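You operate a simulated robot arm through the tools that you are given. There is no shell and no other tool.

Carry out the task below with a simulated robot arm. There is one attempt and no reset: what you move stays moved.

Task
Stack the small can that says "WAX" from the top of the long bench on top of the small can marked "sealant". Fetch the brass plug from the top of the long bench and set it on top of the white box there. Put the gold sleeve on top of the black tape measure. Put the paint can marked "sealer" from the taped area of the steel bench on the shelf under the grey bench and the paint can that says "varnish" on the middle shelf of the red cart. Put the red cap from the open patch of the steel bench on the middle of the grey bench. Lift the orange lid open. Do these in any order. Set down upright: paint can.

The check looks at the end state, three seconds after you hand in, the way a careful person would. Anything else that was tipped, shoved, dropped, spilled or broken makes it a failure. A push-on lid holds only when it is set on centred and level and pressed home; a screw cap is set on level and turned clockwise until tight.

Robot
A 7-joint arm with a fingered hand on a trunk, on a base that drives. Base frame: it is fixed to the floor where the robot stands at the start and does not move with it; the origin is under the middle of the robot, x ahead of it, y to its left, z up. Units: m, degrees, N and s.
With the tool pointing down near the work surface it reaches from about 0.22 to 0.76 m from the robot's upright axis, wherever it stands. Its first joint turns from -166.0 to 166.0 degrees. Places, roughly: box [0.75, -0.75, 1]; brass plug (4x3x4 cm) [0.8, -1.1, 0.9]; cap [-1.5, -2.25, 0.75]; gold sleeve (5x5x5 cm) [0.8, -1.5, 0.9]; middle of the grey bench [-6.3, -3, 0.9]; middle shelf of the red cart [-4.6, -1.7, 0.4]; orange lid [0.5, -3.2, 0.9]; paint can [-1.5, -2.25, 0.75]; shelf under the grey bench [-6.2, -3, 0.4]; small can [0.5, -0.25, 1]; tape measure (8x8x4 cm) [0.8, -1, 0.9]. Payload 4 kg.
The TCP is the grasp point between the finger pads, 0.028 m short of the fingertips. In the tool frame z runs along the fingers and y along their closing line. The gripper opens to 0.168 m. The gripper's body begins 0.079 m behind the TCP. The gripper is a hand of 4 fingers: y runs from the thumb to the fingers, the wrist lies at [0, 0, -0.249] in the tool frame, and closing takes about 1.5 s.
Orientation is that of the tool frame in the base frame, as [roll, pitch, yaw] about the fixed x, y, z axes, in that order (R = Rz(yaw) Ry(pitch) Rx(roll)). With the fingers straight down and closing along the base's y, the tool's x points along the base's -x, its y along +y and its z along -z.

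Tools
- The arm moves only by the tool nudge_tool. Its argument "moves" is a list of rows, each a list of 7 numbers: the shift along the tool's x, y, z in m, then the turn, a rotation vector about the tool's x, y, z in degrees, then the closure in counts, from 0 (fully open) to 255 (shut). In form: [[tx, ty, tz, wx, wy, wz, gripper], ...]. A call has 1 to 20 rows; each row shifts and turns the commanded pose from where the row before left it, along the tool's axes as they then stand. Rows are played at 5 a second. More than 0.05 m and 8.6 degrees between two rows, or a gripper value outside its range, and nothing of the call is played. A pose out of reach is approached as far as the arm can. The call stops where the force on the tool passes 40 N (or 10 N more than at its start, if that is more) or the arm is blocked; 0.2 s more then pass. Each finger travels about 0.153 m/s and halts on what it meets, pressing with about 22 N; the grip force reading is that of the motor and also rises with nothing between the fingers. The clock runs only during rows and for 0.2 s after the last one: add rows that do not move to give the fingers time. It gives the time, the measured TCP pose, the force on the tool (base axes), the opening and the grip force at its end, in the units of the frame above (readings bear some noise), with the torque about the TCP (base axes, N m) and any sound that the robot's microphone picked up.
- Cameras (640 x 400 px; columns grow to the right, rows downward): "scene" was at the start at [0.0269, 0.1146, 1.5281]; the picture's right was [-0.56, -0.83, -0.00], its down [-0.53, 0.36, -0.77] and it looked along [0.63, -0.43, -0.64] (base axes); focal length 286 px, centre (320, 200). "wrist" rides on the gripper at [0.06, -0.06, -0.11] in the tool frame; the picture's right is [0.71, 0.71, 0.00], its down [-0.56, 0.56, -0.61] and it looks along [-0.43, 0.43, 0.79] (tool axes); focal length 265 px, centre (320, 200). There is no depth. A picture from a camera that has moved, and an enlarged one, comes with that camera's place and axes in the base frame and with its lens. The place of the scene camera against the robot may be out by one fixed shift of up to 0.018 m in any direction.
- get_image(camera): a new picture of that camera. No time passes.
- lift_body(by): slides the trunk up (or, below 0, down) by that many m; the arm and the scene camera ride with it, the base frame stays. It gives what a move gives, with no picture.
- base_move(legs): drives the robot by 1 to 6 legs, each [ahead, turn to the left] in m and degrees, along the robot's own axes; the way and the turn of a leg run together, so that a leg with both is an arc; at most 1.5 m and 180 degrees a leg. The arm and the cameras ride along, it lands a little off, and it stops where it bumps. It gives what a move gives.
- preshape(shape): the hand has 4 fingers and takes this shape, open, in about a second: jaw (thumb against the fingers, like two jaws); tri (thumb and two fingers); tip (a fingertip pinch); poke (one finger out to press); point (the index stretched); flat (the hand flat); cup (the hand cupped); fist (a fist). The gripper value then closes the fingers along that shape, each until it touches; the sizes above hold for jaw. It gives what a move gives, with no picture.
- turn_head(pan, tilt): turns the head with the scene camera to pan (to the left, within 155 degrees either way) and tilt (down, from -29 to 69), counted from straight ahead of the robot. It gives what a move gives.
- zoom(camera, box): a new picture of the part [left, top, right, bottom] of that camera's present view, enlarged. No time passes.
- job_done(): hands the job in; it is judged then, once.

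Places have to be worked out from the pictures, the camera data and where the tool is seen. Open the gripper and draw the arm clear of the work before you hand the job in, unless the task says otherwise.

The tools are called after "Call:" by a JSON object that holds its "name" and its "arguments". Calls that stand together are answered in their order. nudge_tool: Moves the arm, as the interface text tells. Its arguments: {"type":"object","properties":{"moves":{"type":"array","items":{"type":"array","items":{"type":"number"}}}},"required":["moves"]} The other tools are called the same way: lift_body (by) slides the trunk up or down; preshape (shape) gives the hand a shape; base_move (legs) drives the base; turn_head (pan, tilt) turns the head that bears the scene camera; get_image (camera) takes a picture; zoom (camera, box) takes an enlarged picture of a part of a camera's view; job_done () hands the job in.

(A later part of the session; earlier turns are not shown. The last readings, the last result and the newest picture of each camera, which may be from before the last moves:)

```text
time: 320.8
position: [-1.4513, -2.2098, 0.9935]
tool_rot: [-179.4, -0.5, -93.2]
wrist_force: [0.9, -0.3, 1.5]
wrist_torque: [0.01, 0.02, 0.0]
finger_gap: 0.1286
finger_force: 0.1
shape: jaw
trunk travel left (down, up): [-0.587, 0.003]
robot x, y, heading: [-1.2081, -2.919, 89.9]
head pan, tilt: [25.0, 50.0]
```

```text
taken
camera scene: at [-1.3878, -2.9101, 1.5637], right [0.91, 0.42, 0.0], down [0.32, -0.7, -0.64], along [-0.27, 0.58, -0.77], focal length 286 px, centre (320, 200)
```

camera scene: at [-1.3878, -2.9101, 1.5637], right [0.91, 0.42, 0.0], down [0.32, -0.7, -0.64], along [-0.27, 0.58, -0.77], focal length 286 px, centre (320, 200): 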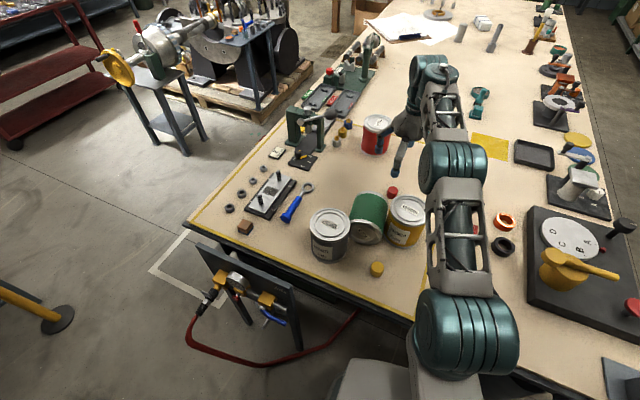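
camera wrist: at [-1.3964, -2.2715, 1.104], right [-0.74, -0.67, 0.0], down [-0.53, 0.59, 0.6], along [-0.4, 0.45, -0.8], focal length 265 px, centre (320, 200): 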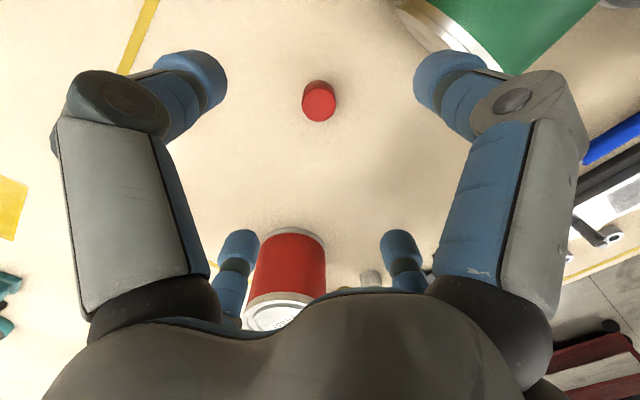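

The cap is centred within a few millimetres at (-1.455, -2.204). I level the tool and descend toward it with the fingers partly closed.

Call:
{"name": "nudge_tool", "arguments": {"moves": [[-0.004, 0.0017, 0.02, -0.6, -0.5, 0, 110], [0, 0, 0.04, 0, 0, 0, 130], [0, 0, 0.04, 0, 0, 0, 130], [0, 0, 0.04, 0, 0, 0, 130], [0, 0, 0.028, 0, 0, 0, 130], [0, 0, 0, 0, 0, 0, 130]]}}

Call:
{"name": "get_image", "arguments": {"camera": "wrist"}}

```text
time: 322.2
position: [-1.4531, -2.2071, 0.8287]
tool_rot: [179.7, 0.3, -93.1]
wrist_force: [0.5, 0.2, 15.9]
wrist_torque: [-0.32, -0.48, 0.03]
finger_gap: 0.0835
finger_force: 0.2
shape: jaw
trunk travel left (down, up): [-0.587, 0.003]
robot x, y, heading: [-1.2101, -2.9189, 89.9]
head pan, tilt: [25.0, 50.0]
```

```text
taken
camera wrist: at [-1.3964, -2.2713, 0.9382], right [-0.74, -0.67, 0.0], down [-0.52, 0.58, 0.62], along [-0.41, 0.46, -0.79], focal length 265 px, centre (320, 200)
```

wrist: 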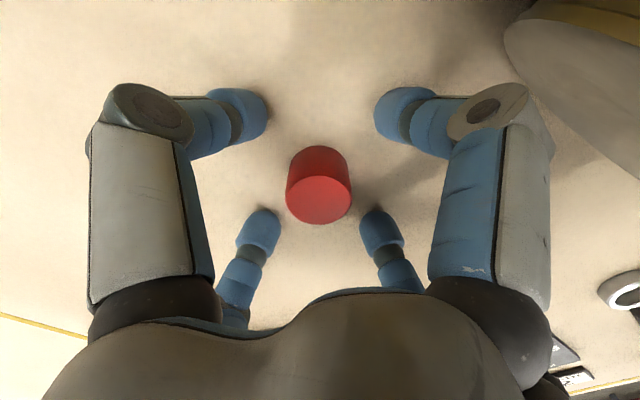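

The fingertips touched the bench (16 N), so the surface is at z ≈ 0.80. I rise 4 mm and close on the cap.

Call:
{"name": "nudge_tool", "arguments": {"moves": [[0, 0, -0.004, 0, 0, 0, 130], [0, 0, -0.001, 0, 0, 0, 160], [0, 0, 0, 0, 0, 0, 190], [0, 0, 0, 0, 0, 0, 215], [0, 0, 0, 0, 0, 0, 230], [0, 0, 0, 0, 0, 0, 230], [0, 0, 0, 0, 0, 0, 230]]}}

Call:
{"name": "get_image", "arguments": {"camera": "wrist"}}

```text
time: 323.8
position: [-1.4541, -2.2082, 0.8324]
tool_rot: [179.8, -0.1, -93.0]
wrist_force: [-1.0, -0.3, -0.7]
wrist_torque: [0.02, -0.01, -0.02]
finger_gap: 0.0301
finger_force: 22.3
shape: jaw
trunk travel left (down, up): [-0.587, 0.003]
robot x, y, heading: [-1.2098, -2.9206, 90.1]
head pan, tilt: [25.0, 50.0]
```

```text
taken
camera wrist: at [-1.3966, -2.2706, 0.9411], right [-0.74, -0.67, 0.0], down [-0.53, 0.59, 0.62], along [-0.41, 0.46, -0.79], focal length 265 px, centre (320, 200)
```

wrist: 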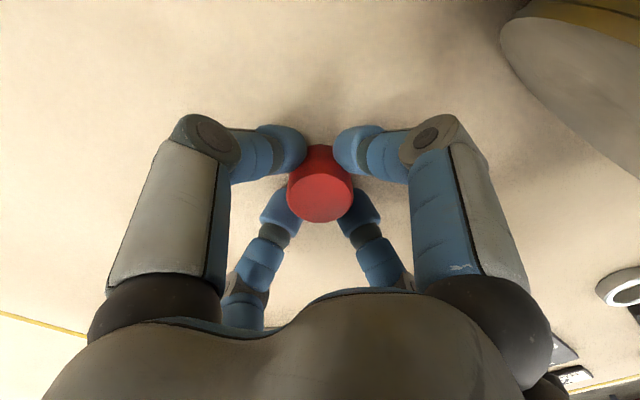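

The red cap is gripped. I lift it clear and retract in front of me.

Call:
{"name": "nudge_tool", "arguments": {"moves": [[0, 0, -0.02, 0, 0, 0, 230], [0, 0, -0.04, 0, 0, 0, 230], [0, 0, -0.04, 0, 0, 0, 230], [0, 0, -0.04, 0, 0, 0, 230], [0.0308, -0.0288, -0.0144, 0, 0, 0, 230], [0.0308, -0.0288, -0.0144, 0, 0, 0, 230], [0.0308, -0.0288, -0.0144, 0, 0, 0, 230], [0.0308, -0.0288, -0.0144, 0, 0, 0, 230], [0.0308, -0.0288, -0.0144, 0, 0, 0, 230], [0.0308, -0.0288, -0.0144, 0, 0, 0, 230], [0.0308, -0.0288, -0.0144, 0, 0, 0, 230], [0.0308, -0.0288, -0.0144, 0, 0, 0, 230], [0.0308, -0.0288, -0.0144, 0, 0, 0, 230], [0, 0, 0, 0, 0, 0, 230]]}}

Call:
{"name": "get_image", "arguments": {"camera": "wrist"}}

```text
time: 326.8
position: [-1.2102, -2.4929, 1.1018]
tool_rot: [179.8, -0.1, -92.8]
wrist_force: [-0.4, -0.9, 0.3]
wrist_torque: [0.02, 0.02, 0.02]
finger_gap: 0.0298
finger_force: 22.3
shape: jaw
trunk travel left (down, up): [-0.587, 0.003]
robot x, y, heading: [-1.2087, -2.9151, 90.0]
head pan, tilt: [25.0, 50.0]
```

```text
taken
camera wrist: at [-1.1525, -2.5547, 1.2119], right [-0.74, -0.67, 0.0], down [-0.53, 0.59, 0.62], along [-0.41, 0.46, -0.79], focal length 265 px, centre (320, 200)
```

wrist: 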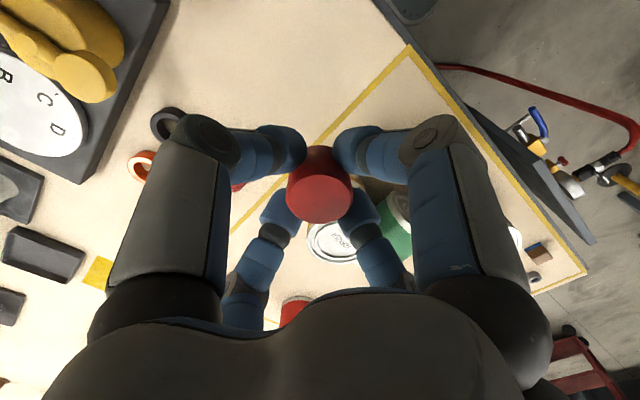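

The cap is secure. I back away from the bench and start toward the grey bench.

Call:
{"name": "base_move", "arguments": {"legs": [[-0.47, 0], [0, 90]]}}

```text
time: 333.6
position: [-1.6396, -3.4113, 1.1024]
tool_rot: [179.8, -0.2, -0.8]
wrist_force: [-0.2, 0.0, 0.3]
wrist_torque: [0.04, -0.02, -0.01]
finger_gap: 0.0298
finger_force: 22.4
shape: jaw
trunk travel left (down, up): [-0.587, 0.003]
robot x, y, heading: [-1.2095, -3.3954, -177.9]
head pan, tilt: [25.0, 50.0]
```

Call:
{"name": "base_move", "arguments": {"legs": [[1.15, 0], [0, -86]]}}

```text
time: 343.1
position: [-2.3645, -2.9981, 1.1027]
tool_rot: [179.8, 0.0, -90.5]
wrist_force: [-0.1, 0.2, 0.0]
wrist_torque: [0.01, -0.02, -0.03]
finger_gap: 0.0298
finger_force: 21.8
shape: jaw
trunk travel left (down, up): [-0.587, 0.003]
robot x, y, heading: [-2.3439, -3.4247, 92.6]
head pan, tilt: [25.0, 50.0]
```

I drive north past the bollard, then turn to face -x.

Call:
{"name": "base_move", "arguments": {"legs": [[0, 5], [0.87, 0], [0, 84]]}}

Call:
{"name": "turn_head", "arguments": {"pan": 0, "tilt": 25}}

Call:
{"name": "get_image", "arguments": {"camera": "scene"}}

```text
time: 351.8
position: [-2.8649, -2.5844, 1.1029]
tool_rot: [179.8, -0.2, -1.7]
wrist_force: [0.0, 0.2, 0.3]
wrist_torque: [-0.01, 0.03, -0.04]
finger_gap: 0.0297
finger_force: 21.9
shape: jaw
trunk travel left (down, up): [-0.587, 0.003]
robot x, y, heading: [-2.4384, -2.5746, -178.9]
head pan, tilt: [25.0, 50.0]
```

```text
time: 352.7
position: [-2.8669, -2.5846, 1.1026]
tool_rot: [179.8, -0.1, -1.7]
wrist_force: [-0.1, 0.1, 0.7]
wrist_torque: [-0.04, -0.01, -0.02]
finger_gap: 0.0298
finger_force: 22.4
shape: jaw
trunk travel left (down, up): [-0.587, 0.003]
robot x, y, heading: [-2.4347, -2.5721, -178.8]
head pan, tilt: [0.0, 25.0]
```

```text
taken
camera scene: at [-2.4503, -2.7379, 1.601], right [-0.02, 1.0, 0.0], down [0.42, 0.01, -0.91], along [-0.91, -0.02, -0.42], focal length 286 px, centre (320, 200)
```

scene: 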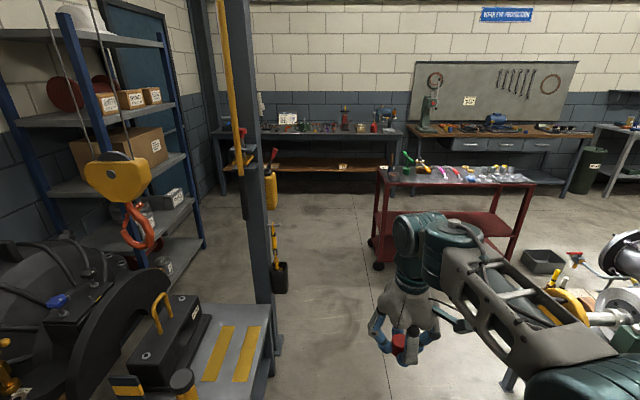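

The path is clear. I drive on west past the column.

Call:
{"name": "base_move", "arguments": {"legs": [[1.5, 0], [0, 18], [0.6, 0]]}}

Call:
{"name": "get_image", "arguments": {"camera": "scene"}}

```text
time: 364.2
position: [-4.9499, -2.8269, 1.1029]
tool_rot: [179.8, -0.1, 11.9]
wrist_force: [0.4, -0.5, -0.6]
wrist_torque: [0.0, 0.01, 0.01]
finger_gap: 0.0298
finger_force: 22.1
shape: jaw
trunk travel left (down, up): [-0.587, 0.003]
robot x, y, heading: [-4.5336, -2.7155, -165.2]
head pan, tilt: [0.0, 25.0]
```

```text
taken
camera scene: at [-4.5084, -2.8811, 1.6011], right [-0.26, 0.97, 0.0], down [0.41, 0.11, -0.91], along [-0.88, -0.23, -0.42], focal length 286 px, centre (320, 200)
```

scene: 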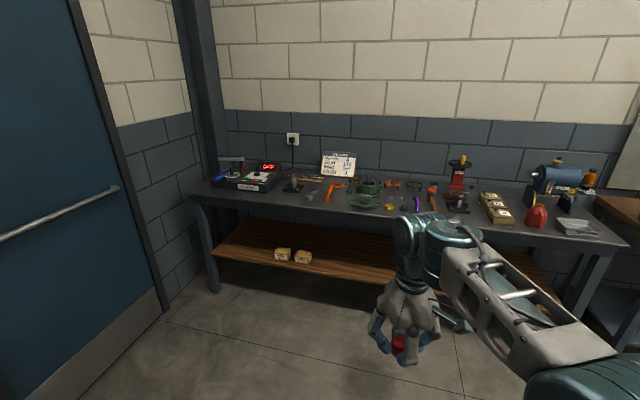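

I'm close to the grey bench. I zoom in to find a free spot around the middle of its top.

Call:
{"name": "zoom", "arguments": {"camera": "scene", "box": [200, 140, 440, 250]}}

Call:
{"name": "zoom", "arguments": {"camera": "scene", "box": [310, 150, 450, 225]}}

Call:
{"name": "zoom", "arguments": {"camera": "scene", "box": [410, 150, 630, 270]}}

```text
2.67 times, centred on (320, 195) of scene
camera zoom: at [-4.5084, -2.8811, 1.6011], right [-0.26, 0.97, 0.0], down [0.41, 0.11, -0.91], along [-0.88, -0.23, -0.42], focal length 763 px, centre (320, 213)
```

zoom: 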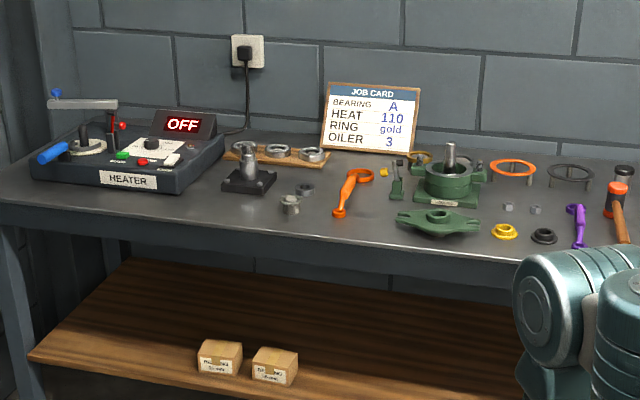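

```text
4.57 times, centred on (380, 188) of scene
camera zoom: at [-4.5084, -2.8811, 1.6011], right [-0.26, 0.97, 0.0], down [0.41, 0.11, -0.91], along [-0.88, -0.23, -0.42], focal length 1309 px, centre (46, 257)
```

zoom: 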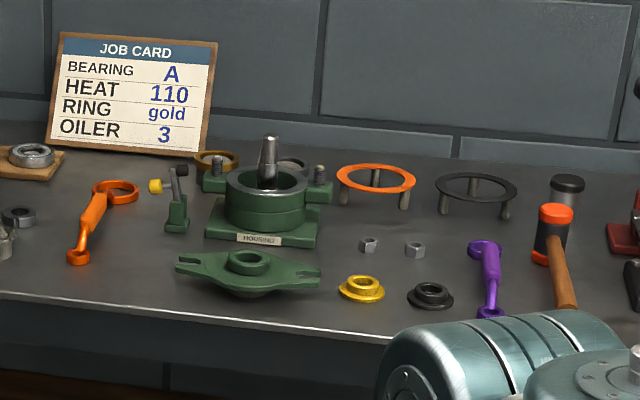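

```text
2.91 times, centred on (520, 210) of scene
camera zoom: at [-4.5084, -2.8811, 1.6011], right [-0.26, 0.97, 0.0], down [0.41, 0.11, -0.91], along [-0.88, -0.23, -0.42], focal length 833 px, centre (-262, 171)
```

zoom: 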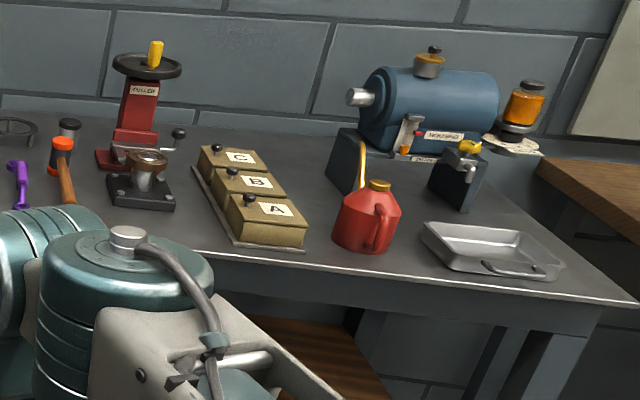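

There are free patches between the bushings, the purple wrench and the hammer. I drive closer and square up to the bench.

Call:
{"name": "base_move", "arguments": {"legs": [[0.75, 0], [0, -15]]}}

Call:
{"name": "turn_head", "arguments": {"pan": -10, "tilt": 40}}

Call:
{"name": "get_image", "arguments": {"camera": "scene"}}

Call:
{"name": "get_image", "arguments": {"camera": "wrist"}}

```text
time: 369.1
position: [-5.6844, -2.9104, 1.1015]
tool_rot: [179.8, -0.1, -2.7]
wrist_force: [0.7, -0.7, 0.0]
wrist_torque: [0.0, -0.01, -0.03]
finger_gap: 0.0297
finger_force: 21.7
shape: jaw
trunk travel left (down, up): [-0.587, 0.003]
robot x, y, heading: [-5.2568, -2.9068, -179.8]
head pan, tilt: [0.0, 25.0]
```

```text
time: 369.9
position: [-5.6848, -2.9096, 1.1023]
tool_rot: [179.8, -0.1, -2.7]
wrist_force: [0.4, 0.8, 0.5]
wrist_torque: [-0.01, -0.01, 0.02]
finger_gap: 0.0297
finger_force: 22.0
shape: jaw
trunk travel left (down, up): [-0.587, 0.003]
robot x, y, heading: [-5.2602, -2.9096, -180.0]
head pan, tilt: [-10.0, 40.0]
```

```text
taken
camera scene: at [-5.2637, -3.0563, 1.5778], right [0.17, 0.99, 0.0], down [0.63, -0.11, -0.77], along [-0.76, 0.13, -0.64], focal length 286 px, centre (320, 200)
```

scene: 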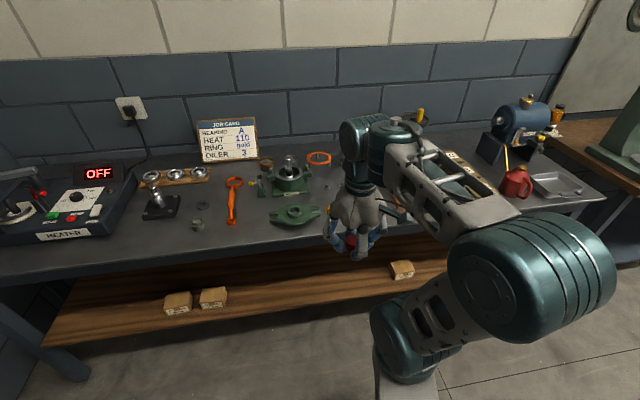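

```text
taken
camera wrist: at [-5.6224, -2.8518, 1.2119], right [0.67, -0.74, 0.0], down [-0.58, -0.53, 0.62], along [-0.45, -0.42, -0.79], focal length 265 px, centre (320, 200)
```

wrist: 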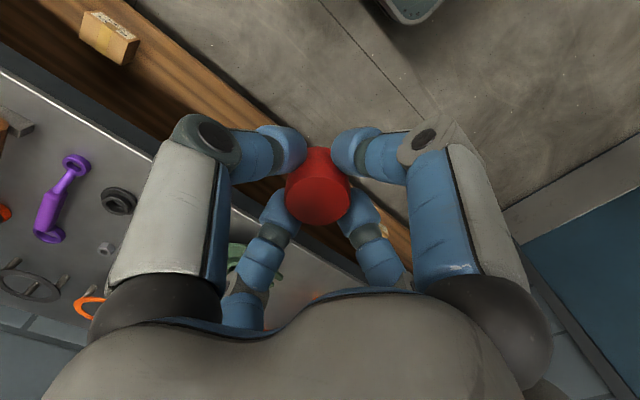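

I move the hand over the bench front for a better wrist view of the middle area.

Call:
{"name": "nudge_tool", "arguments": {"moves": [[-0.0436, 0.008, -0.004, 0, 0, 0, 230], [-0.0436, 0.008, -0.004, 0, 0, 0, 230], [-0.0436, 0.008, -0.004, 0, 0, 0, 230], [-0.0436, 0.008, -0.004, 0, 0, 0, 230], [0, 0, 0, 0, 0, 0, 230]]}}

Call:
{"name": "get_image", "arguments": {"camera": "wrist"}}

Call:
{"name": "get_image", "arguments": {"camera": "scene"}}

```text
time: 371.1
position: [-5.8582, -2.9354, 1.1175]
tool_rot: [179.8, 0.0, -2.8]
wrist_force: [0.1, -0.1, -0.4]
wrist_torque: [0.0, 0.0, 0.01]
finger_gap: 0.03
finger_force: 22.2
shape: jaw
trunk travel left (down, up): [-0.587, 0.003]
robot x, y, heading: [-5.2534, -2.9108, -179.9]
head pan, tilt: [-10.0, 40.0]
```

```text
taken
camera wrist: at [-5.7936, -2.8765, 1.2282], right [0.67, -0.74, 0.0], down [-0.58, -0.53, 0.62], along [-0.45, -0.42, -0.79], focal length 265 px, centre (320, 200)
```

wrist: 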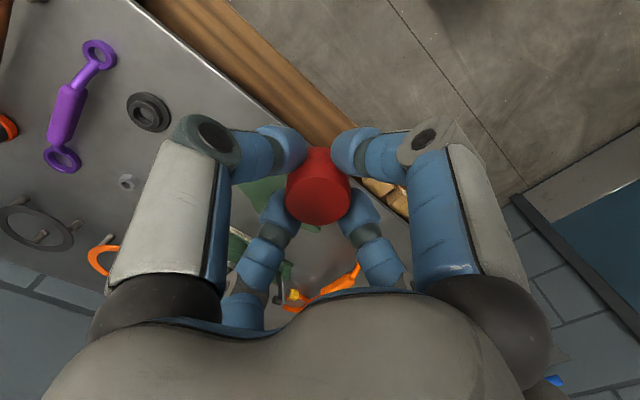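

```text
taken
camera scene: at [-5.2635, -3.0563, 1.5778], right [0.17, 0.99, 0.0], down [0.63, -0.11, -0.77], along [-0.75, 0.13, -0.64], focal length 286 px, centre (320, 200)
```

scene: 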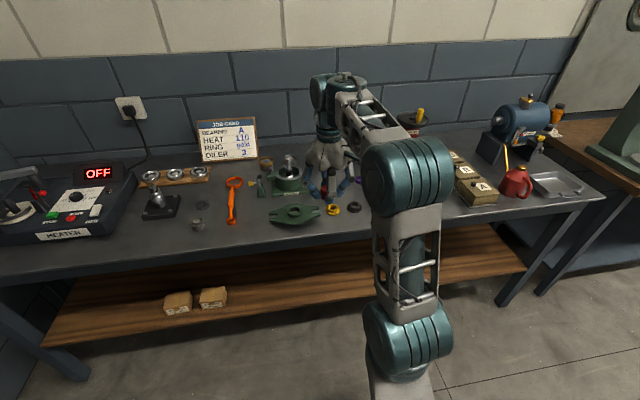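

The black bushing triangulates to (-6.044, -2.786) and the bench top to z ≈ 0.85; its front edge is at x ≈ -5.93. I raise the hand a bit and drive 0.3 m closer so I can reach the middle.

Call:
{"name": "nudge_tool", "arguments": {"moves": [[0.04, 0, -0.02, 0, 0, 0, 230], [0.04, 0, -0.02, 0, 0, 0, 230], [0.04, 0, 0, 0, 0, 0, 230], [0.04, 0, 0, 0, 0, 0, 230], [0, 0, 0, 0, 0, 0, 230]]}}

Call:
{"name": "base_move", "arguments": {"legs": [[0.29, 0]]}}

Call:
{"name": "get_image", "arguments": {"camera": "wrist"}}

Call:
{"name": "get_image", "arguments": {"camera": "scene"}}

```text
time: 372.3
position: [-5.7011, -2.9396, 1.1583]
tool_rot: [179.7, -0.2, -2.8]
wrist_force: [0.0, 0.1, -0.1]
wrist_torque: [-0.03, -0.03, 0.01]
finger_gap: 0.0295
finger_force: 22.3
shape: jaw
trunk travel left (down, up): [-0.587, 0.003]
robot x, y, heading: [-5.2589, -2.9109, -179.6]
head pan, tilt: [-10.0, 40.0]
```

```text
time: 374.3
position: [-5.9936, -2.9403, 1.1575]
tool_rot: [179.8, -0.1, -2.8]
wrist_force: [-0.4, -0.4, -0.2]
wrist_torque: [-0.02, 0.0, 0.01]
finger_gap: 0.0296
finger_force: 21.9
shape: jaw
trunk travel left (down, up): [-0.587, 0.003]
robot x, y, heading: [-5.5539, -2.9081, -180.0]
head pan, tilt: [-10.0, 40.0]
```

```text
taken
camera wrist: at [-5.9311, -2.8811, 1.2672], right [0.67, -0.74, 0.0], down [-0.59, -0.53, 0.62], along [-0.45, -0.42, -0.79], focal length 265 px, centre (320, 200)
```

wrist: 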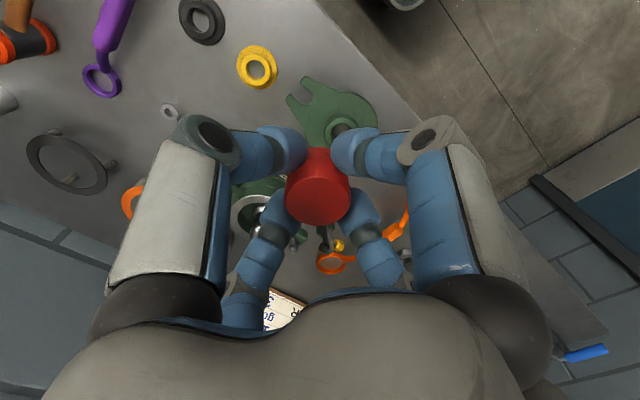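

```text
taken
camera scene: at [-5.5565, -3.0567, 1.5777], right [0.17, 0.98, 0.0], down [0.63, -0.11, -0.77], along [-0.75, 0.13, -0.64], focal length 286 px, centre (320, 200)
```

scene: 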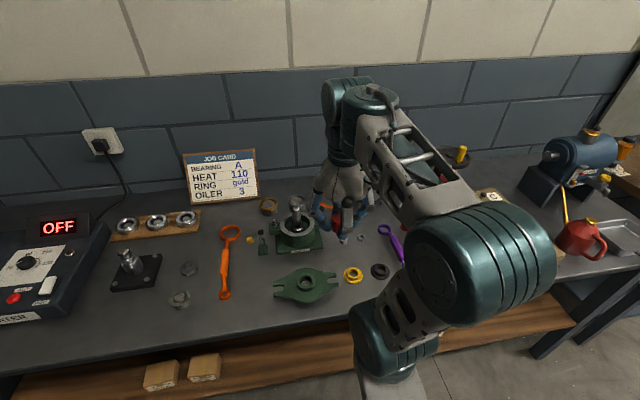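

A suitable free patch is around (-6.25, -2.78), between the nuts, the ring stands and the purple wrench. I move there at a safe height.

Call:
{"name": "nudge_tool", "arguments": {"moves": [[-0.0379, -0.0213, 0.019, 0, 0, 0, 230], [-0.0379, -0.0213, 0.019, 0, 0, 0, 230], [-0.0379, -0.0213, 0.019, 0, 0, 0, 230], [-0.0379, -0.0213, 0.019, 0, 0, 0, 230], [-0.0379, -0.0213, 0.019, 0, 0, 0, 230], [-0.0379, -0.0213, 0.019, 0, 0, 0, 230], [-0.0379, -0.0213, 0.019, 0, 0, 0, 230], [0, 0, 0, 0, 0, 0, 230]]}}

Call:
{"name": "get_image", "arguments": {"camera": "wrist"}}

Call:
{"name": "zoom", "arguments": {"camera": "scene", "box": [260, 120, 440, 300]}}

```text
time: 376.1
position: [-6.2513, -2.7814, 1.0276]
tool_rot: [179.8, -0.2, -2.7]
wrist_force: [-0.1, -0.4, -0.6]
wrist_torque: [0.01, 0.03, 0.01]
finger_gap: 0.0297
finger_force: 21.8
shape: jaw
trunk travel left (down, up): [-0.587, 0.003]
robot x, y, heading: [-5.5493, -2.9086, -180.2]
head pan, tilt: [-10.0, 40.0]
```

```text
taken
camera wrist: at [-6.1885, -2.7244, 1.1362], right [0.67, -0.74, 0.0], down [-0.58, -0.53, 0.62], along [-0.45, -0.42, -0.79], focal length 265 px, centre (320, 200)
```

wrist: 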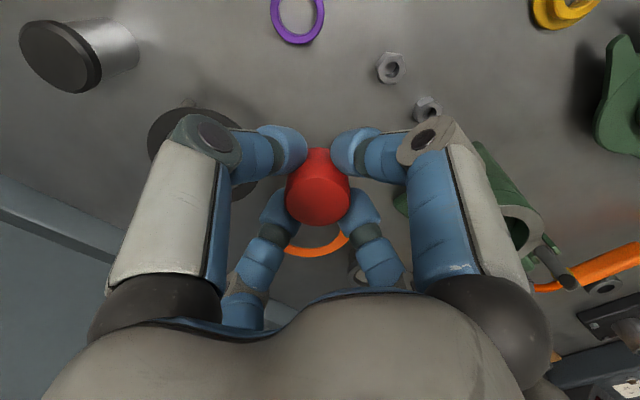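

```text
2.22 times, centred on (350, 210) of scene
camera zoom: at [-5.5556, -3.0568, 1.5778], right [0.17, 0.98, 0.0], down [0.63, -0.11, -0.77], along [-0.75, 0.13, -0.64], focal length 636 px, centre (253, 178)
```

zoom: 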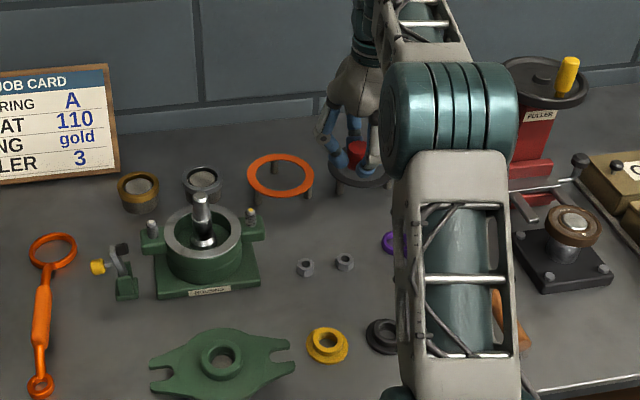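

The spot under the cap is clear in the wrist view. I descend to just above the surface.

Call:
{"name": "nudge_tool", "arguments": {"moves": [[0, -0.003, 0.03, 0, 0, 0, 230], [0, 0, 0.035, 0, 0, 0, 230], [0, 0, 0.035, 0, 0, 0, 230], [0, 0, 0.028, 0, 0, 0, 230], [0, 0, 0, 0, 0, 0, 230]]}}

Call:
{"name": "get_image", "arguments": {"camera": "wrist"}}

```text
time: 377.3
position: [-6.2493, -2.7753, 0.8998]
tool_rot: [179.7, -0.1, -2.8]
wrist_force: [-0.1, -0.1, -1.0]
wrist_torque: [-0.01, 0.01, 0.02]
finger_gap: 0.0296
finger_force: 21.8
shape: jaw
trunk travel left (down, up): [-0.587, 0.003]
robot x, y, heading: [-5.5504, -2.908, -180.0]
head pan, tilt: [-10.0, 40.0]
```

```text
taken
camera wrist: at [-6.1872, -2.717, 1.0089], right [0.67, -0.74, 0.0], down [-0.59, -0.53, 0.62], along [-0.45, -0.42, -0.79], focal length 265 px, centre (320, 200)
```

wrist: 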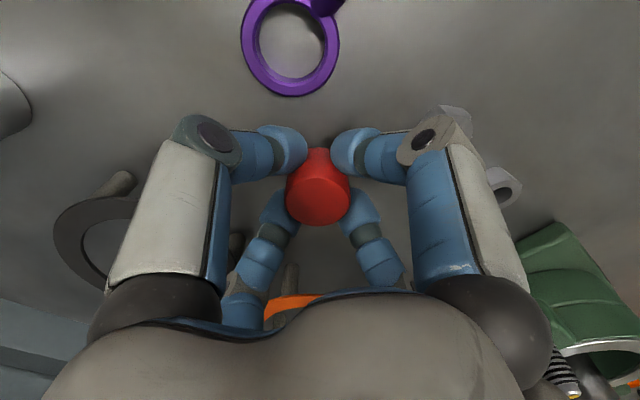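

All clear. I lower in small steps to contact.

Call:
{"name": "nudge_tool", "arguments": {"moves": [[0, 0, 0.005, 0, 0, 0, 230], [0, 0, 0.004, 0, 0, 0, 230], [0, 0, 0, 0, 0, 0, 230]]}}

```text
time: 378.1
position: [-6.2494, -2.7751, 0.89]
tool_rot: [179.8, 0.0, -2.8]
wrist_force: [-0.8, 0.1, -0.8]
wrist_torque: [0.02, -0.04, -0.04]
finger_gap: 0.0297
finger_force: 22.0
shape: jaw
trunk travel left (down, up): [-0.587, 0.003]
robot x, y, heading: [-5.5496, -2.9095, -179.9]
head pan, tilt: [-10.0, 40.0]
```

Call:
{"name": "nudge_tool", "arguments": {"moves": [[0, 0, 0.003, 0, 0, 0, 230], [0, 0, 0, 0, 0, 0, 230]]}}

```text
time: 378.7
position: [-6.2505, -2.7756, 0.8895]
tool_rot: [179.9, 0.4, -2.9]
wrist_force: [-0.1, 0.7, 30.0]
wrist_torque: [0.0, 0.18, 0.04]
finger_gap: 0.0304
finger_force: 22.1
shape: jaw
trunk travel left (down, up): [-0.587, 0.003]
robot x, y, heading: [-5.5466, -2.9088, -180.1]
head pan, tilt: [-10.0, 40.0]
```

Contact (30 N). I relax by 2.5 mm, open the fingers gently just enough, and rise.

Call:
{"name": "nudge_tool", "arguments": {"moves": [[0, 0, -0.0025, 0, 0, 0, 230], [0, 0, 0, 0, 0, 0, 211], [0, 0, 0, 0, 0, 0, 203], [0, 0, 0, 0, 0, 0, 195], [0, 0, 0, 0, 0, 0, 185], [0, 0, 0, 0, 0, 0, 175], [0, 0, 0, 0, 0, 0, 170], [0, 0, -0.01, 0, 0, 0, 170], [0, 0, -0.03, 0, 0, 0, 170], [0, 0, -0.04, 0, 0, 0, 160], [0, 0, -0.04, 0, 0, 0, 120], [0, 0, 0, 0, 0, 0, 100]]}}

Call:
{"name": "get_image", "arguments": {"camera": "wrist"}}

```text
time: 381.3
position: [-6.2506, -2.7754, 1.0055]
tool_rot: [179.9, -0.1, -2.8]
wrist_force: [0.0, -0.2, 0.4]
wrist_torque: [0.04, 0.03, 0.01]
finger_gap: 0.1013
finger_force: 0.1
shape: jaw
trunk travel left (down, up): [-0.587, 0.003]
robot x, y, heading: [-5.5477, -2.9109, -179.9]
head pan, tilt: [-10.0, 40.0]
```

```text
taken
camera wrist: at [-6.1878, -2.7164, 1.1154], right [0.67, -0.74, 0.0], down [-0.59, -0.53, 0.62], along [-0.45, -0.42, -0.79], focal length 265 px, centre (320, 200)
```

wrist: 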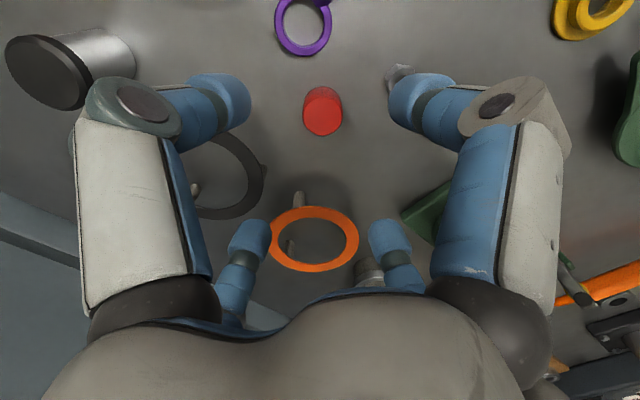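

The red cap stands on the grey bench, clear of its neighbours. I retract and take a look at the shelf below, which the sealer has to go on later.

Call:
{"name": "nudge_tool", "arguments": {"moves": [[0, 0, -0.03, 0, 0, 0, 60], [0.0396, 0.0203, -0.0165, 0, 0, 0, 0], [0.0396, 0.0203, -0.0165, 0, 0, 0, 0], [0.0396, 0.0203, -0.0165, 0, 0, 0, 0], [0.0396, 0.0203, -0.0165, 0, 0, 0, 0], [0.0396, 0.0203, -0.0165, 0, 0, 0, 0], [0.0396, 0.0203, -0.0165, 0, 0, 0, 0], [0.0396, 0.0203, -0.0165, 0, 0, 0, 0], [0, 0, 0, 0, 0, 0, 0]]}}

Call:
{"name": "base_move", "arguments": {"legs": [[-0.6, 0]]}}

Call:
{"name": "turn_head", "arguments": {"pan": 15, "tilt": 40}}

Call:
{"name": "get_image", "arguments": {"camera": "scene"}}

```text
time: 383.3
position: [-5.9838, -2.9369, 1.1545]
tool_rot: [-179.9, 0.0, -2.6]
wrist_force: [-0.4, -2.1, -0.5]
wrist_torque: [0.17, -0.01, -0.02]
finger_gap: 0.1678
finger_force: 0.1
shape: jaw
out of reach, approached as far as the arm can: row 8
trunk travel left (down, up): [-0.587, 0.003]
robot x, y, heading: [-5.5468, -2.9078, -180.0]
head pan, tilt: [-10.0, 40.0]
```

```text
time: 386.7
position: [-5.3845, -2.9338, 1.153]
tool_rot: [179.9, 0.0, -2.3]
wrist_force: [0.8, 0.6, 0.0]
wrist_torque: [-0.05, 0.01, -0.01]
finger_gap: 0.1679
finger_force: 0.1
shape: jaw
trunk travel left (down, up): [-0.587, 0.003]
robot x, y, heading: [-4.9492, -2.9036, -179.4]
head pan, tilt: [-10.0, 40.0]
```

```text
time: 387.6
position: [-5.385, -2.9344, 1.1541]
tool_rot: [179.9, 0.0, -2.3]
wrist_force: [-0.6, -0.5, 0.2]
wrist_torque: [0.05, 0.0, 0.0]
finger_gap: 0.168
finger_force: 0.1
shape: jaw
trunk travel left (down, up): [-0.587, 0.003]
robot x, y, heading: [-4.9511, -2.9065, -179.5]
head pan, tilt: [15.0, 40.0]
```

```text
taken
camera scene: at [-4.9544, -3.0904, 1.5778], right [-0.27, 0.96, 0.0], down [0.62, 0.17, -0.77], along [-0.74, -0.2, -0.64], focal length 286 px, centre (320, 200)
```

scene: 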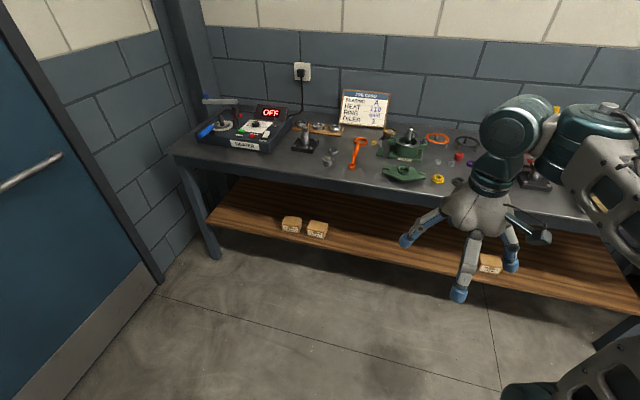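

The red cap stands well on the bench middle. Now I drive back to the steel bench's end for the sealer.

Call:
{"name": "base_move", "arguments": {"legs": [[0, -161]]}}

```text
time: 394.4
position: [-4.5609, -2.7082, 1.1541]
tool_rot: [180.0, 0.0, -159.3]
wrist_force: [0.0, -0.5, 0.5]
wrist_torque: [0.0, -0.01, 0.0]
finger_gap: 0.1681
finger_force: 0.1
shape: jaw
trunk travel left (down, up): [-0.587, 0.003]
robot x, y, heading: [-4.9529, -2.91, 23.4]
head pan, tilt: [15.0, 40.0]
```

Call:
{"name": "base_move", "arguments": {"legs": [[0.9, 0], [0, -26]]}}

```text
time: 400.5
position: [-3.6928, -2.5523, 1.1545]
tool_rot: [179.9, 0.0, 174.3]
wrist_force: [0.0, 0.4, 0.1]
wrist_torque: [-0.02, -0.01, 0.0]
finger_gap: 0.1681
finger_force: 0.2
shape: jaw
trunk travel left (down, up): [-0.587, 0.003]
robot x, y, heading: [-4.1276, -2.5582, -2.8]
head pan, tilt: [15.0, 40.0]
```

Call:
{"name": "base_move", "arguments": {"legs": [[1.5, 0], [0.17, 0], [0, -88]]}}

```text
time: 412.6
position: [-2.4426, -3.0593, 1.1528]
tool_rot: [179.9, 0.0, 88.5]
wrist_force: [0.0, -0.1, 0.6]
wrist_torque: [-0.01, 0.01, 0.0]
finger_gap: 0.168
finger_force: 0.1
shape: jaw
trunk travel left (down, up): [-0.587, 0.003]
robot x, y, heading: [-2.4789, -2.6237, -88.5]
head pan, tilt: [15.0, 40.0]
```

Call:
{"name": "base_move", "arguments": {"legs": [[0, 9], [0.78, 0], [0, 78]]}}

```text
time: 420.8
position: [-1.9094, -3.3696, 1.1527]
tool_rot: [180.0, 0.0, 175.4]
wrist_force: [-0.3, 0.9, -0.1]
wrist_torque: [-0.03, 0.01, 0.01]
finger_gap: 0.168
finger_force: 0.0
shape: jaw
trunk travel left (down, up): [-0.587, 0.003]
robot x, y, heading: [-2.3474, -3.3813, -1.6]
head pan, tilt: [15.0, 40.0]
```

Call:
{"name": "base_move", "arguments": {"legs": [[1.15, 0], [0, 92]]}}

```text
time: 430.3
position: [-1.2681, -2.9787, 1.1542]
tool_rot: [179.8, 0.1, -92.6]
wrist_force: [0.0, -0.2, 0.7]
wrist_torque: [0.0, 0.0, -0.01]
finger_gap: 0.168
finger_force: 0.1
shape: jaw
trunk travel left (down, up): [-0.587, 0.003]
robot x, y, heading: [-1.2418, -3.4141, 90.4]
head pan, tilt: [15.0, 40.0]
```

Call:
{"name": "base_move", "arguments": {"legs": [[0.46, 0]]}}

Call:
{"name": "turn_head", "arguments": {"pan": 25, "tilt": 50}}

Call:
{"name": "get_image", "arguments": {"camera": "scene"}}

Call:
{"name": "zoom", "arguments": {"camera": "scene", "box": [290, 140, 450, 265]}}

```text
time: 433.1
position: [-1.2765, -2.5231, 1.1552]
tool_rot: [180.0, 0.0, -91.8]
wrist_force: [-0.3, 0.3, 0.4]
wrist_torque: [-0.02, 0.01, 0.0]
finger_gap: 0.1678
finger_force: 0.1
shape: jaw
trunk travel left (down, up): [-0.587, 0.003]
robot x, y, heading: [-1.246, -2.9564, 91.0]
head pan, tilt: [15.0, 40.0]
```

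```text
time: 433.8
position: [-1.2761, -2.5243, 1.1544]
tool_rot: [179.8, 0.1, -91.8]
wrist_force: [0.4, 0.1, 0.4]
wrist_torque: [0.04, -0.01, 0.06]
finger_gap: 0.1681
finger_force: 0.0
shape: jaw
trunk travel left (down, up): [-0.587, 0.003]
robot x, y, heading: [-1.2441, -2.9578, 91.2]
head pan, tilt: [25.0, 50.0]
```

```text
taken
camera scene: at [-1.424, -2.9524, 1.5636], right [0.9, 0.44, 0.0], down [0.33, -0.69, -0.64], along [-0.28, 0.58, -0.77], focal length 286 px, centre (320, 200)
```

scene: 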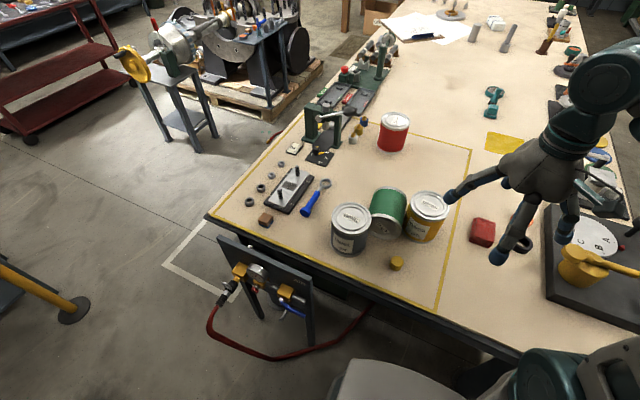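

```text
3.20 times, centred on (370, 202) of scene
camera zoom: at [-1.424, -2.9524, 1.5636], right [0.9, 0.44, 0.0], down [0.33, -0.69, -0.64], along [-0.28, 0.58, -0.77], focal length 916 px, centre (160, 192)
```

zoom: 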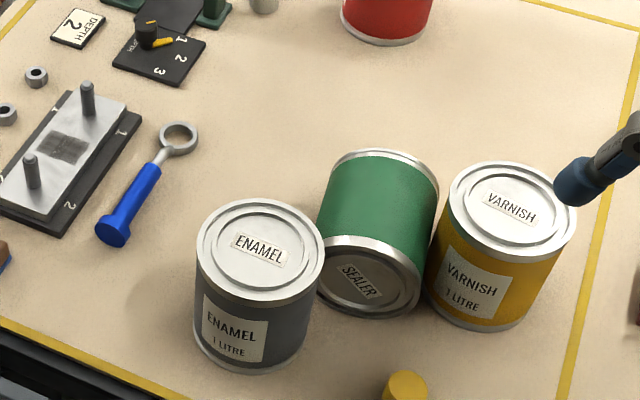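

I bring the hand near the lying can for an accurate wrist-camera measurement.

Call:
{"name": "nudge_tool", "arguments": {"moves": [[-0.0096, 0.0371, 0.016, 0, 0, 0, 0], [-0.0096, 0.0371, 0.016, 0, 0, 0, 0], [-0.0096, 0.0371, 0.016, 0, 0, 0, 0], [-0.0096, 0.0371, 0.016, 0, 0, 0, 0], [-0.0096, 0.0371, 0.016, 0, 0, 0, 0], [0, 0, 0, 0, 0, 0, 0]]}}

Call:
{"name": "get_image", "arguments": {"camera": "wrist"}}

Call:
{"name": "zoom", "arguments": {"camera": "wrist", "box": [200, 0, 440, 150]}}

```text
time: 435.2
position: [-1.4619, -2.4666, 1.0751]
tool_rot: [179.8, 0.0, -92.0]
wrist_force: [0.4, -0.1, 0.1]
wrist_torque: [0.01, -0.01, 0.03]
finger_gap: 0.168
finger_force: 0.1
shape: jaw
trunk travel left (down, up): [-0.587, 0.003]
robot x, y, heading: [-1.2428, -2.9569, 90.8]
head pan, tilt: [25.0, 50.0]
```

```text
taken
camera wrist: at [-1.4041, -2.5294, 1.1843], right [-0.73, -0.68, 0.0], down [-0.54, 0.58, 0.62], along [-0.42, 0.45, -0.79], focal length 265 px, centre (320, 200)
```

wrist: 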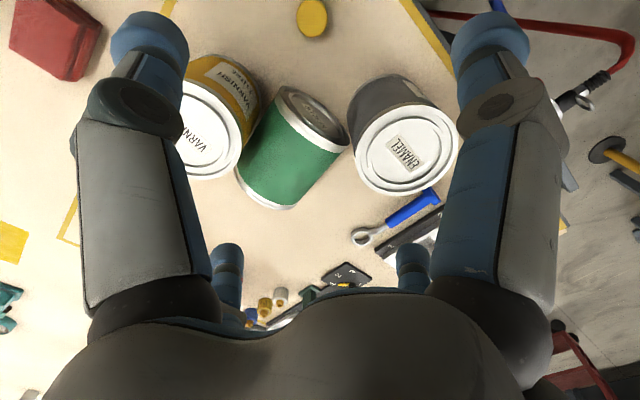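

```text
2.67 times, centred on (320, 75) of wrist
camera zoom: at [-1.4041, -2.5294, 1.1843], right [-0.73, -0.68, 0.0], down [-0.54, 0.58, 0.62], along [-0.42, 0.45, -0.79], focal length 708 px, centre (320, 533)
```

zoom: 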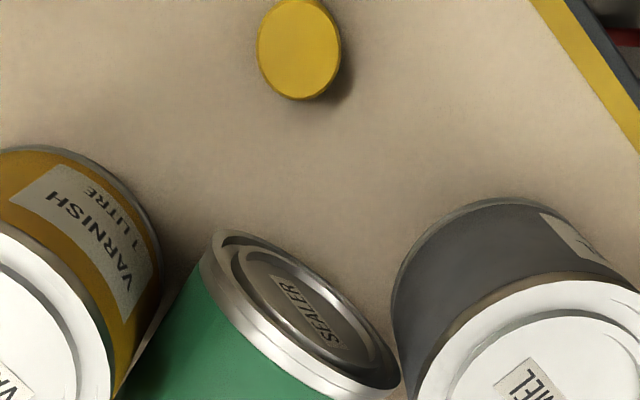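

The sealer and varnish cans touch, so there's no room for a finger between them. The varnish can has to move anyway, so I first slide it a few centimetres away with a light pinch near its rim. I rotate the hand and set the "tip" shape.

Call:
{"name": "nudge_tool", "arguments": {"moves": [[0, 0, 0, 0, 0, 8, 0], [0, 0, 0, 0, 0, 8, 0], [0, 0, 0, 0, 0, 8, 0], [0, 0, 0, 0, 0, 8, 0], [0, 0, 0, 0, 0, 8, 0], [0, 0, 0, 0, 0, 8, 0], [0, 0, 0, 0, 0, 8, 0], [0, 0, 0, 0, 0, 8, 0], [0, 0, 0, 0, 0, 8, 0], [0, 0, 0, 0, 0, 8, 0], [0, 0, 0, 0, 0, 8, 0], [-0.035, 0.05, 0, 0, 0, 0, 0], [-0.035, 0.03, 0, 0, 0, 0, 0], [0, 0, 0, 0, 0, 0, 0]]}}

Call:
{"name": "preshape", "arguments": {"shape": "tip"}}

Call:
{"name": "get_image", "arguments": {"camera": "wrist"}}

```text
refused: row 12 steps farther than a row can; nothing moved
```

```text
time: 436.1
position: [-1.4617, -2.4681, 1.0746]
tool_rot: [179.9, 0.1, -91.9]
wrist_force: [-0.4, 1.4, -0.6]
wrist_torque: [0.01, 0.01, 0.02]
finger_gap: 0.1678
finger_force: 0.1
shape: tip
trunk travel left (down, up): [-0.587, 0.003]
robot x, y, heading: [-1.2408, -2.9562, 91.2]
head pan, tilt: [25.0, 50.0]
```

```text
taken
camera wrist: at [-1.4038, -2.5296, 1.1844], right [-0.73, -0.68, 0.0], down [-0.54, 0.58, 0.62], along [-0.42, 0.45, -0.79], focal length 265 px, centre (320, 200)
```

wrist: 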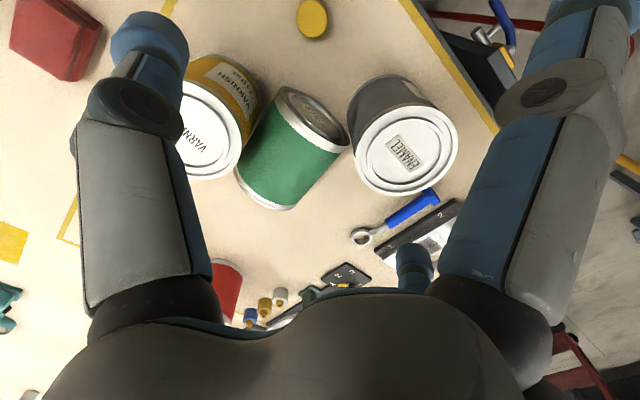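

That row was too long, so I repeat with shorter steps.

Call:
{"name": "nudge_tool", "arguments": {"moves": [[0, 0, 0, 0, 0, 8, 0], [0, 0, 0, 0, 0, 8, 0], [0, 0, 0, 0, 0, 8, 0], [0, 0, 0, 0, 0, 8, 0], [0, 0, 0, 0, 0, 8, 0], [0, 0, 0, 0, 0, 8, 0], [0, 0, 0, 0, 0, 8, 0], [0, 0, 0, 0, 0, 8, 0], [0, 0, 0, 0, 0, 8, 0], [0, 0, 0, 0, 0, 8, 0], [0, 0, 0, 0, 0, 8.1, 0], [-0.0233, 0.0338, 0, 0, 0, 0, 0], [-0.0233, 0.0338, 0, 0, 0, 0, 0], [-0.0233, 0.0338, 0, 0, 0, 0, 0], [0, 0, 0, 0, 0, 0, 0]]}}

Call:
{"name": "get_image", "arguments": {"camera": "wrist"}}

Call:
{"name": "zoom", "arguments": {"camera": "wrist", "box": [200, 20, 440, 170]}}

```text
time: 439.3
position: [-1.3911, -2.3689, 1.0776]
tool_rot: [-179.9, -0.1, 180.0]
wrist_force: [0.2, 0.0, -0.1]
wrist_torque: [-0.01, 0.01, 0.02]
finger_gap: 0.1679
finger_force: 0.1
shape: tip
trunk travel left (down, up): [-0.587, 0.003]
robot x, y, heading: [-1.2465, -2.9606, 91.1]
head pan, tilt: [25.0, 50.0]
```

```text
taken
camera wrist: at [-1.4514, -2.4289, 1.1871], right [-0.71, 0.71, 0.0], down [0.56, 0.56, 0.61], along [0.43, 0.43, -0.79], focal length 265 px, centre (320, 200)
```

wrist: 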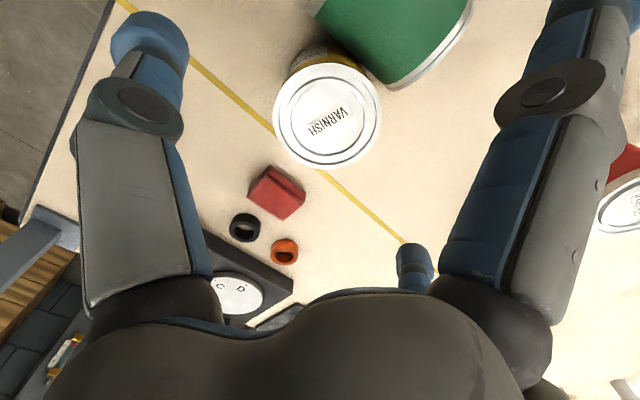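

```text
2.67 times, centred on (320, 95) of wrist
camera zoom: at [-1.4514, -2.4289, 1.1871], right [-0.71, 0.71, 0.0], down [0.56, 0.56, 0.61], along [0.43, 0.43, -0.79], focal length 708 px, centre (320, 480)
```

zoom: 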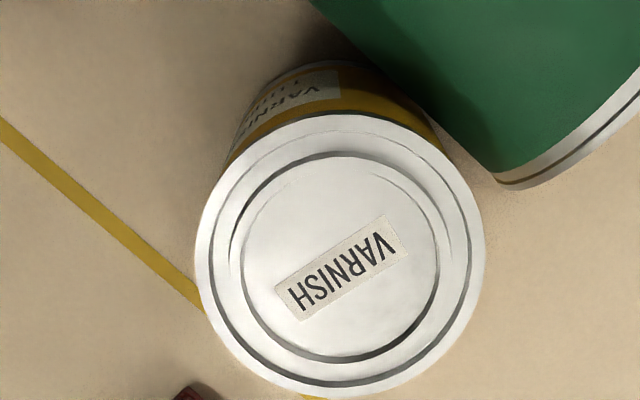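

There isn't room to pinch without touching the sealer either. Instead I push the varnish can gently about 8 cm in +y with the closed fingertips, away from the sealer and toward free space. I position behind it.

Call:
{"name": "preshape", "arguments": {"shape": "jaw"}}

Call:
{"name": "nudge_tool", "arguments": {"moves": [[0, -0.032, 0.02, 0, 0, 0, 120], [0, -0.031, 0.02, 0, 0, 0, 200], [0, -0.031, 0.02, 0, 0, 0, 255], [0, 0, 0, 0, 0, 0, 255], [0, 0, 0, 0, 0, 0, 255], [0, 0, 0, 0, 0, 0, 255], [0, 0, 0, 0, 0, 0, 255], [0, 0, 0, 0, 0, 0, 255]]}}

Call:
{"name": "get_image", "arguments": {"camera": "wrist"}}

Call:
{"name": "zoom", "arguments": {"camera": "scene", "box": [300, 140, 480, 280]}}

```text
time: 440.2
position: [-1.3911, -2.37, 1.0775]
tool_rot: [-180.0, -0.2, -179.9]
wrist_force: [0.0, -0.4, -0.6]
wrist_torque: [-0.03, 0.01, -0.02]
finger_gap: 0.168
finger_force: 0.0
shape: jaw
trunk travel left (down, up): [-0.587, 0.003]
robot x, y, heading: [-1.2435, -2.9611, 91.0]
head pan, tilt: [25.0, 50.0]
```

```text
time: 442.0
position: [-1.3924, -2.4637, 1.0182]
tool_rot: [-180.0, -0.1, -180.0]
wrist_force: [0.7, 0.2, 0.3]
wrist_torque: [-0.04, -0.03, -0.01]
finger_gap: 0.0
finger_force: 22.8
shape: jaw
trunk travel left (down, up): [-0.587, 0.003]
robot x, y, heading: [-1.2469, -2.9585, 90.7]
head pan, tilt: [25.0, 50.0]
```

```text
taken
camera wrist: at [-1.4511, -2.5233, 1.1274], right [-0.71, 0.71, 0.0], down [0.56, 0.56, 0.61], along [0.43, 0.43, -0.79], focal length 265 px, centre (320, 200)
```

wrist: 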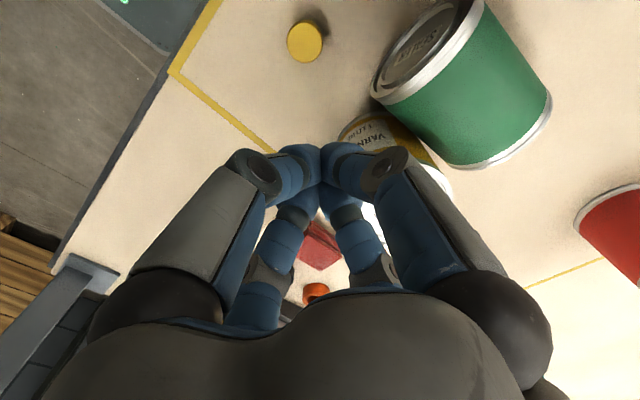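

```text
2.86 times, centred on (390, 210) of scene
camera zoom: at [-1.4242, -2.9525, 1.5636], right [0.9, 0.44, 0.0], down [0.34, -0.69, -0.64], along [-0.28, 0.58, -0.77], focal length 818 px, centre (120, 171)
```

zoom: 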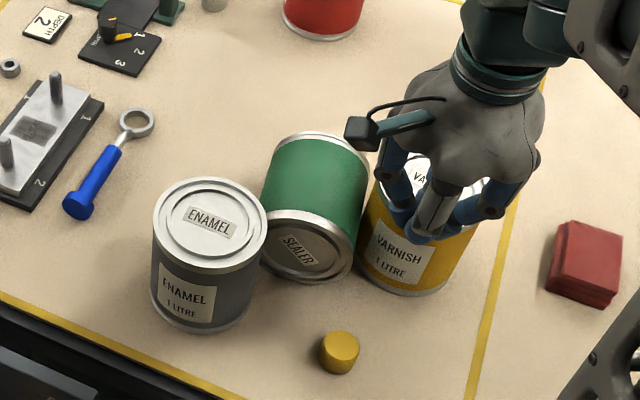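

The fist is behind the varnish can with clearance. I lower it to pushing height.

Call:
{"name": "nudge_tool", "arguments": {"moves": [[0, 0, 0.04, 0, 0, 0, 255], [0, 0, 0.04, 0, 0, 0, 255], [0, 0, 0.04, 0, 0, 0, 255], [0, 0, 0.022, 0, 0, 0, 255], [0, 0, 0, 0, 0, 0, 255]]}}

Call:
{"name": "get_image", "arguments": {"camera": "wrist"}}

Call:
{"name": "zoom", "arguments": {"camera": "scene", "box": [300, 140, 480, 280]}}

```text
time: 443.2
position: [-1.3905, -2.4625, 0.8696]
tool_rot: [180.0, -0.2, -180.0]
wrist_force: [0.0, 0.2, 0.1]
wrist_torque: [-0.02, 0.01, 0.02]
finger_gap: 0.0001
finger_force: 22.0
shape: jaw
trunk travel left (down, up): [-0.587, 0.003]
robot x, y, heading: [-1.2475, -2.9612, 90.9]
head pan, tilt: [25.0, 50.0]
```

```text
taken
camera wrist: at [-1.4516, -2.5217, 0.9797], right [-0.71, 0.71, 0.0], down [0.56, 0.56, 0.61], along [0.43, 0.43, -0.79], focal length 265 px, centre (320, 200)
```

wrist: 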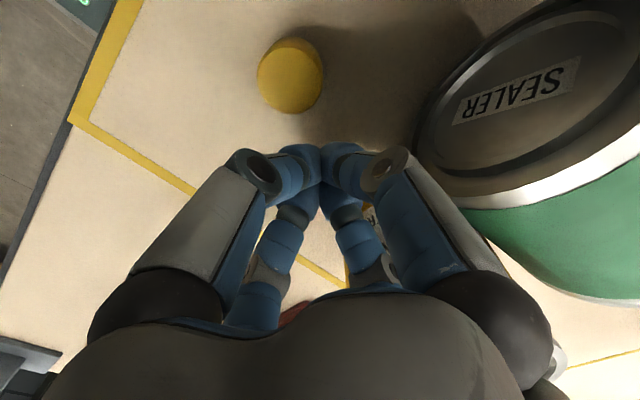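

```text
2.86 times, centred on (390, 210) of scene
camera zoom: at [-1.4242, -2.9525, 1.5636], right [0.9, 0.44, 0.0], down [0.34, -0.69, -0.64], along [-0.28, 0.58, -0.77], focal length 818 px, centre (120, 171)
```

zoom: 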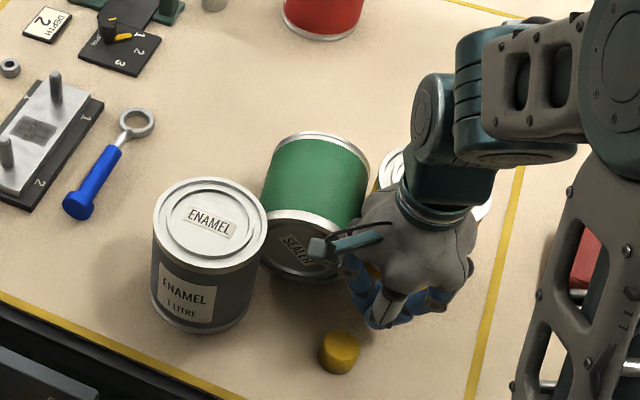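

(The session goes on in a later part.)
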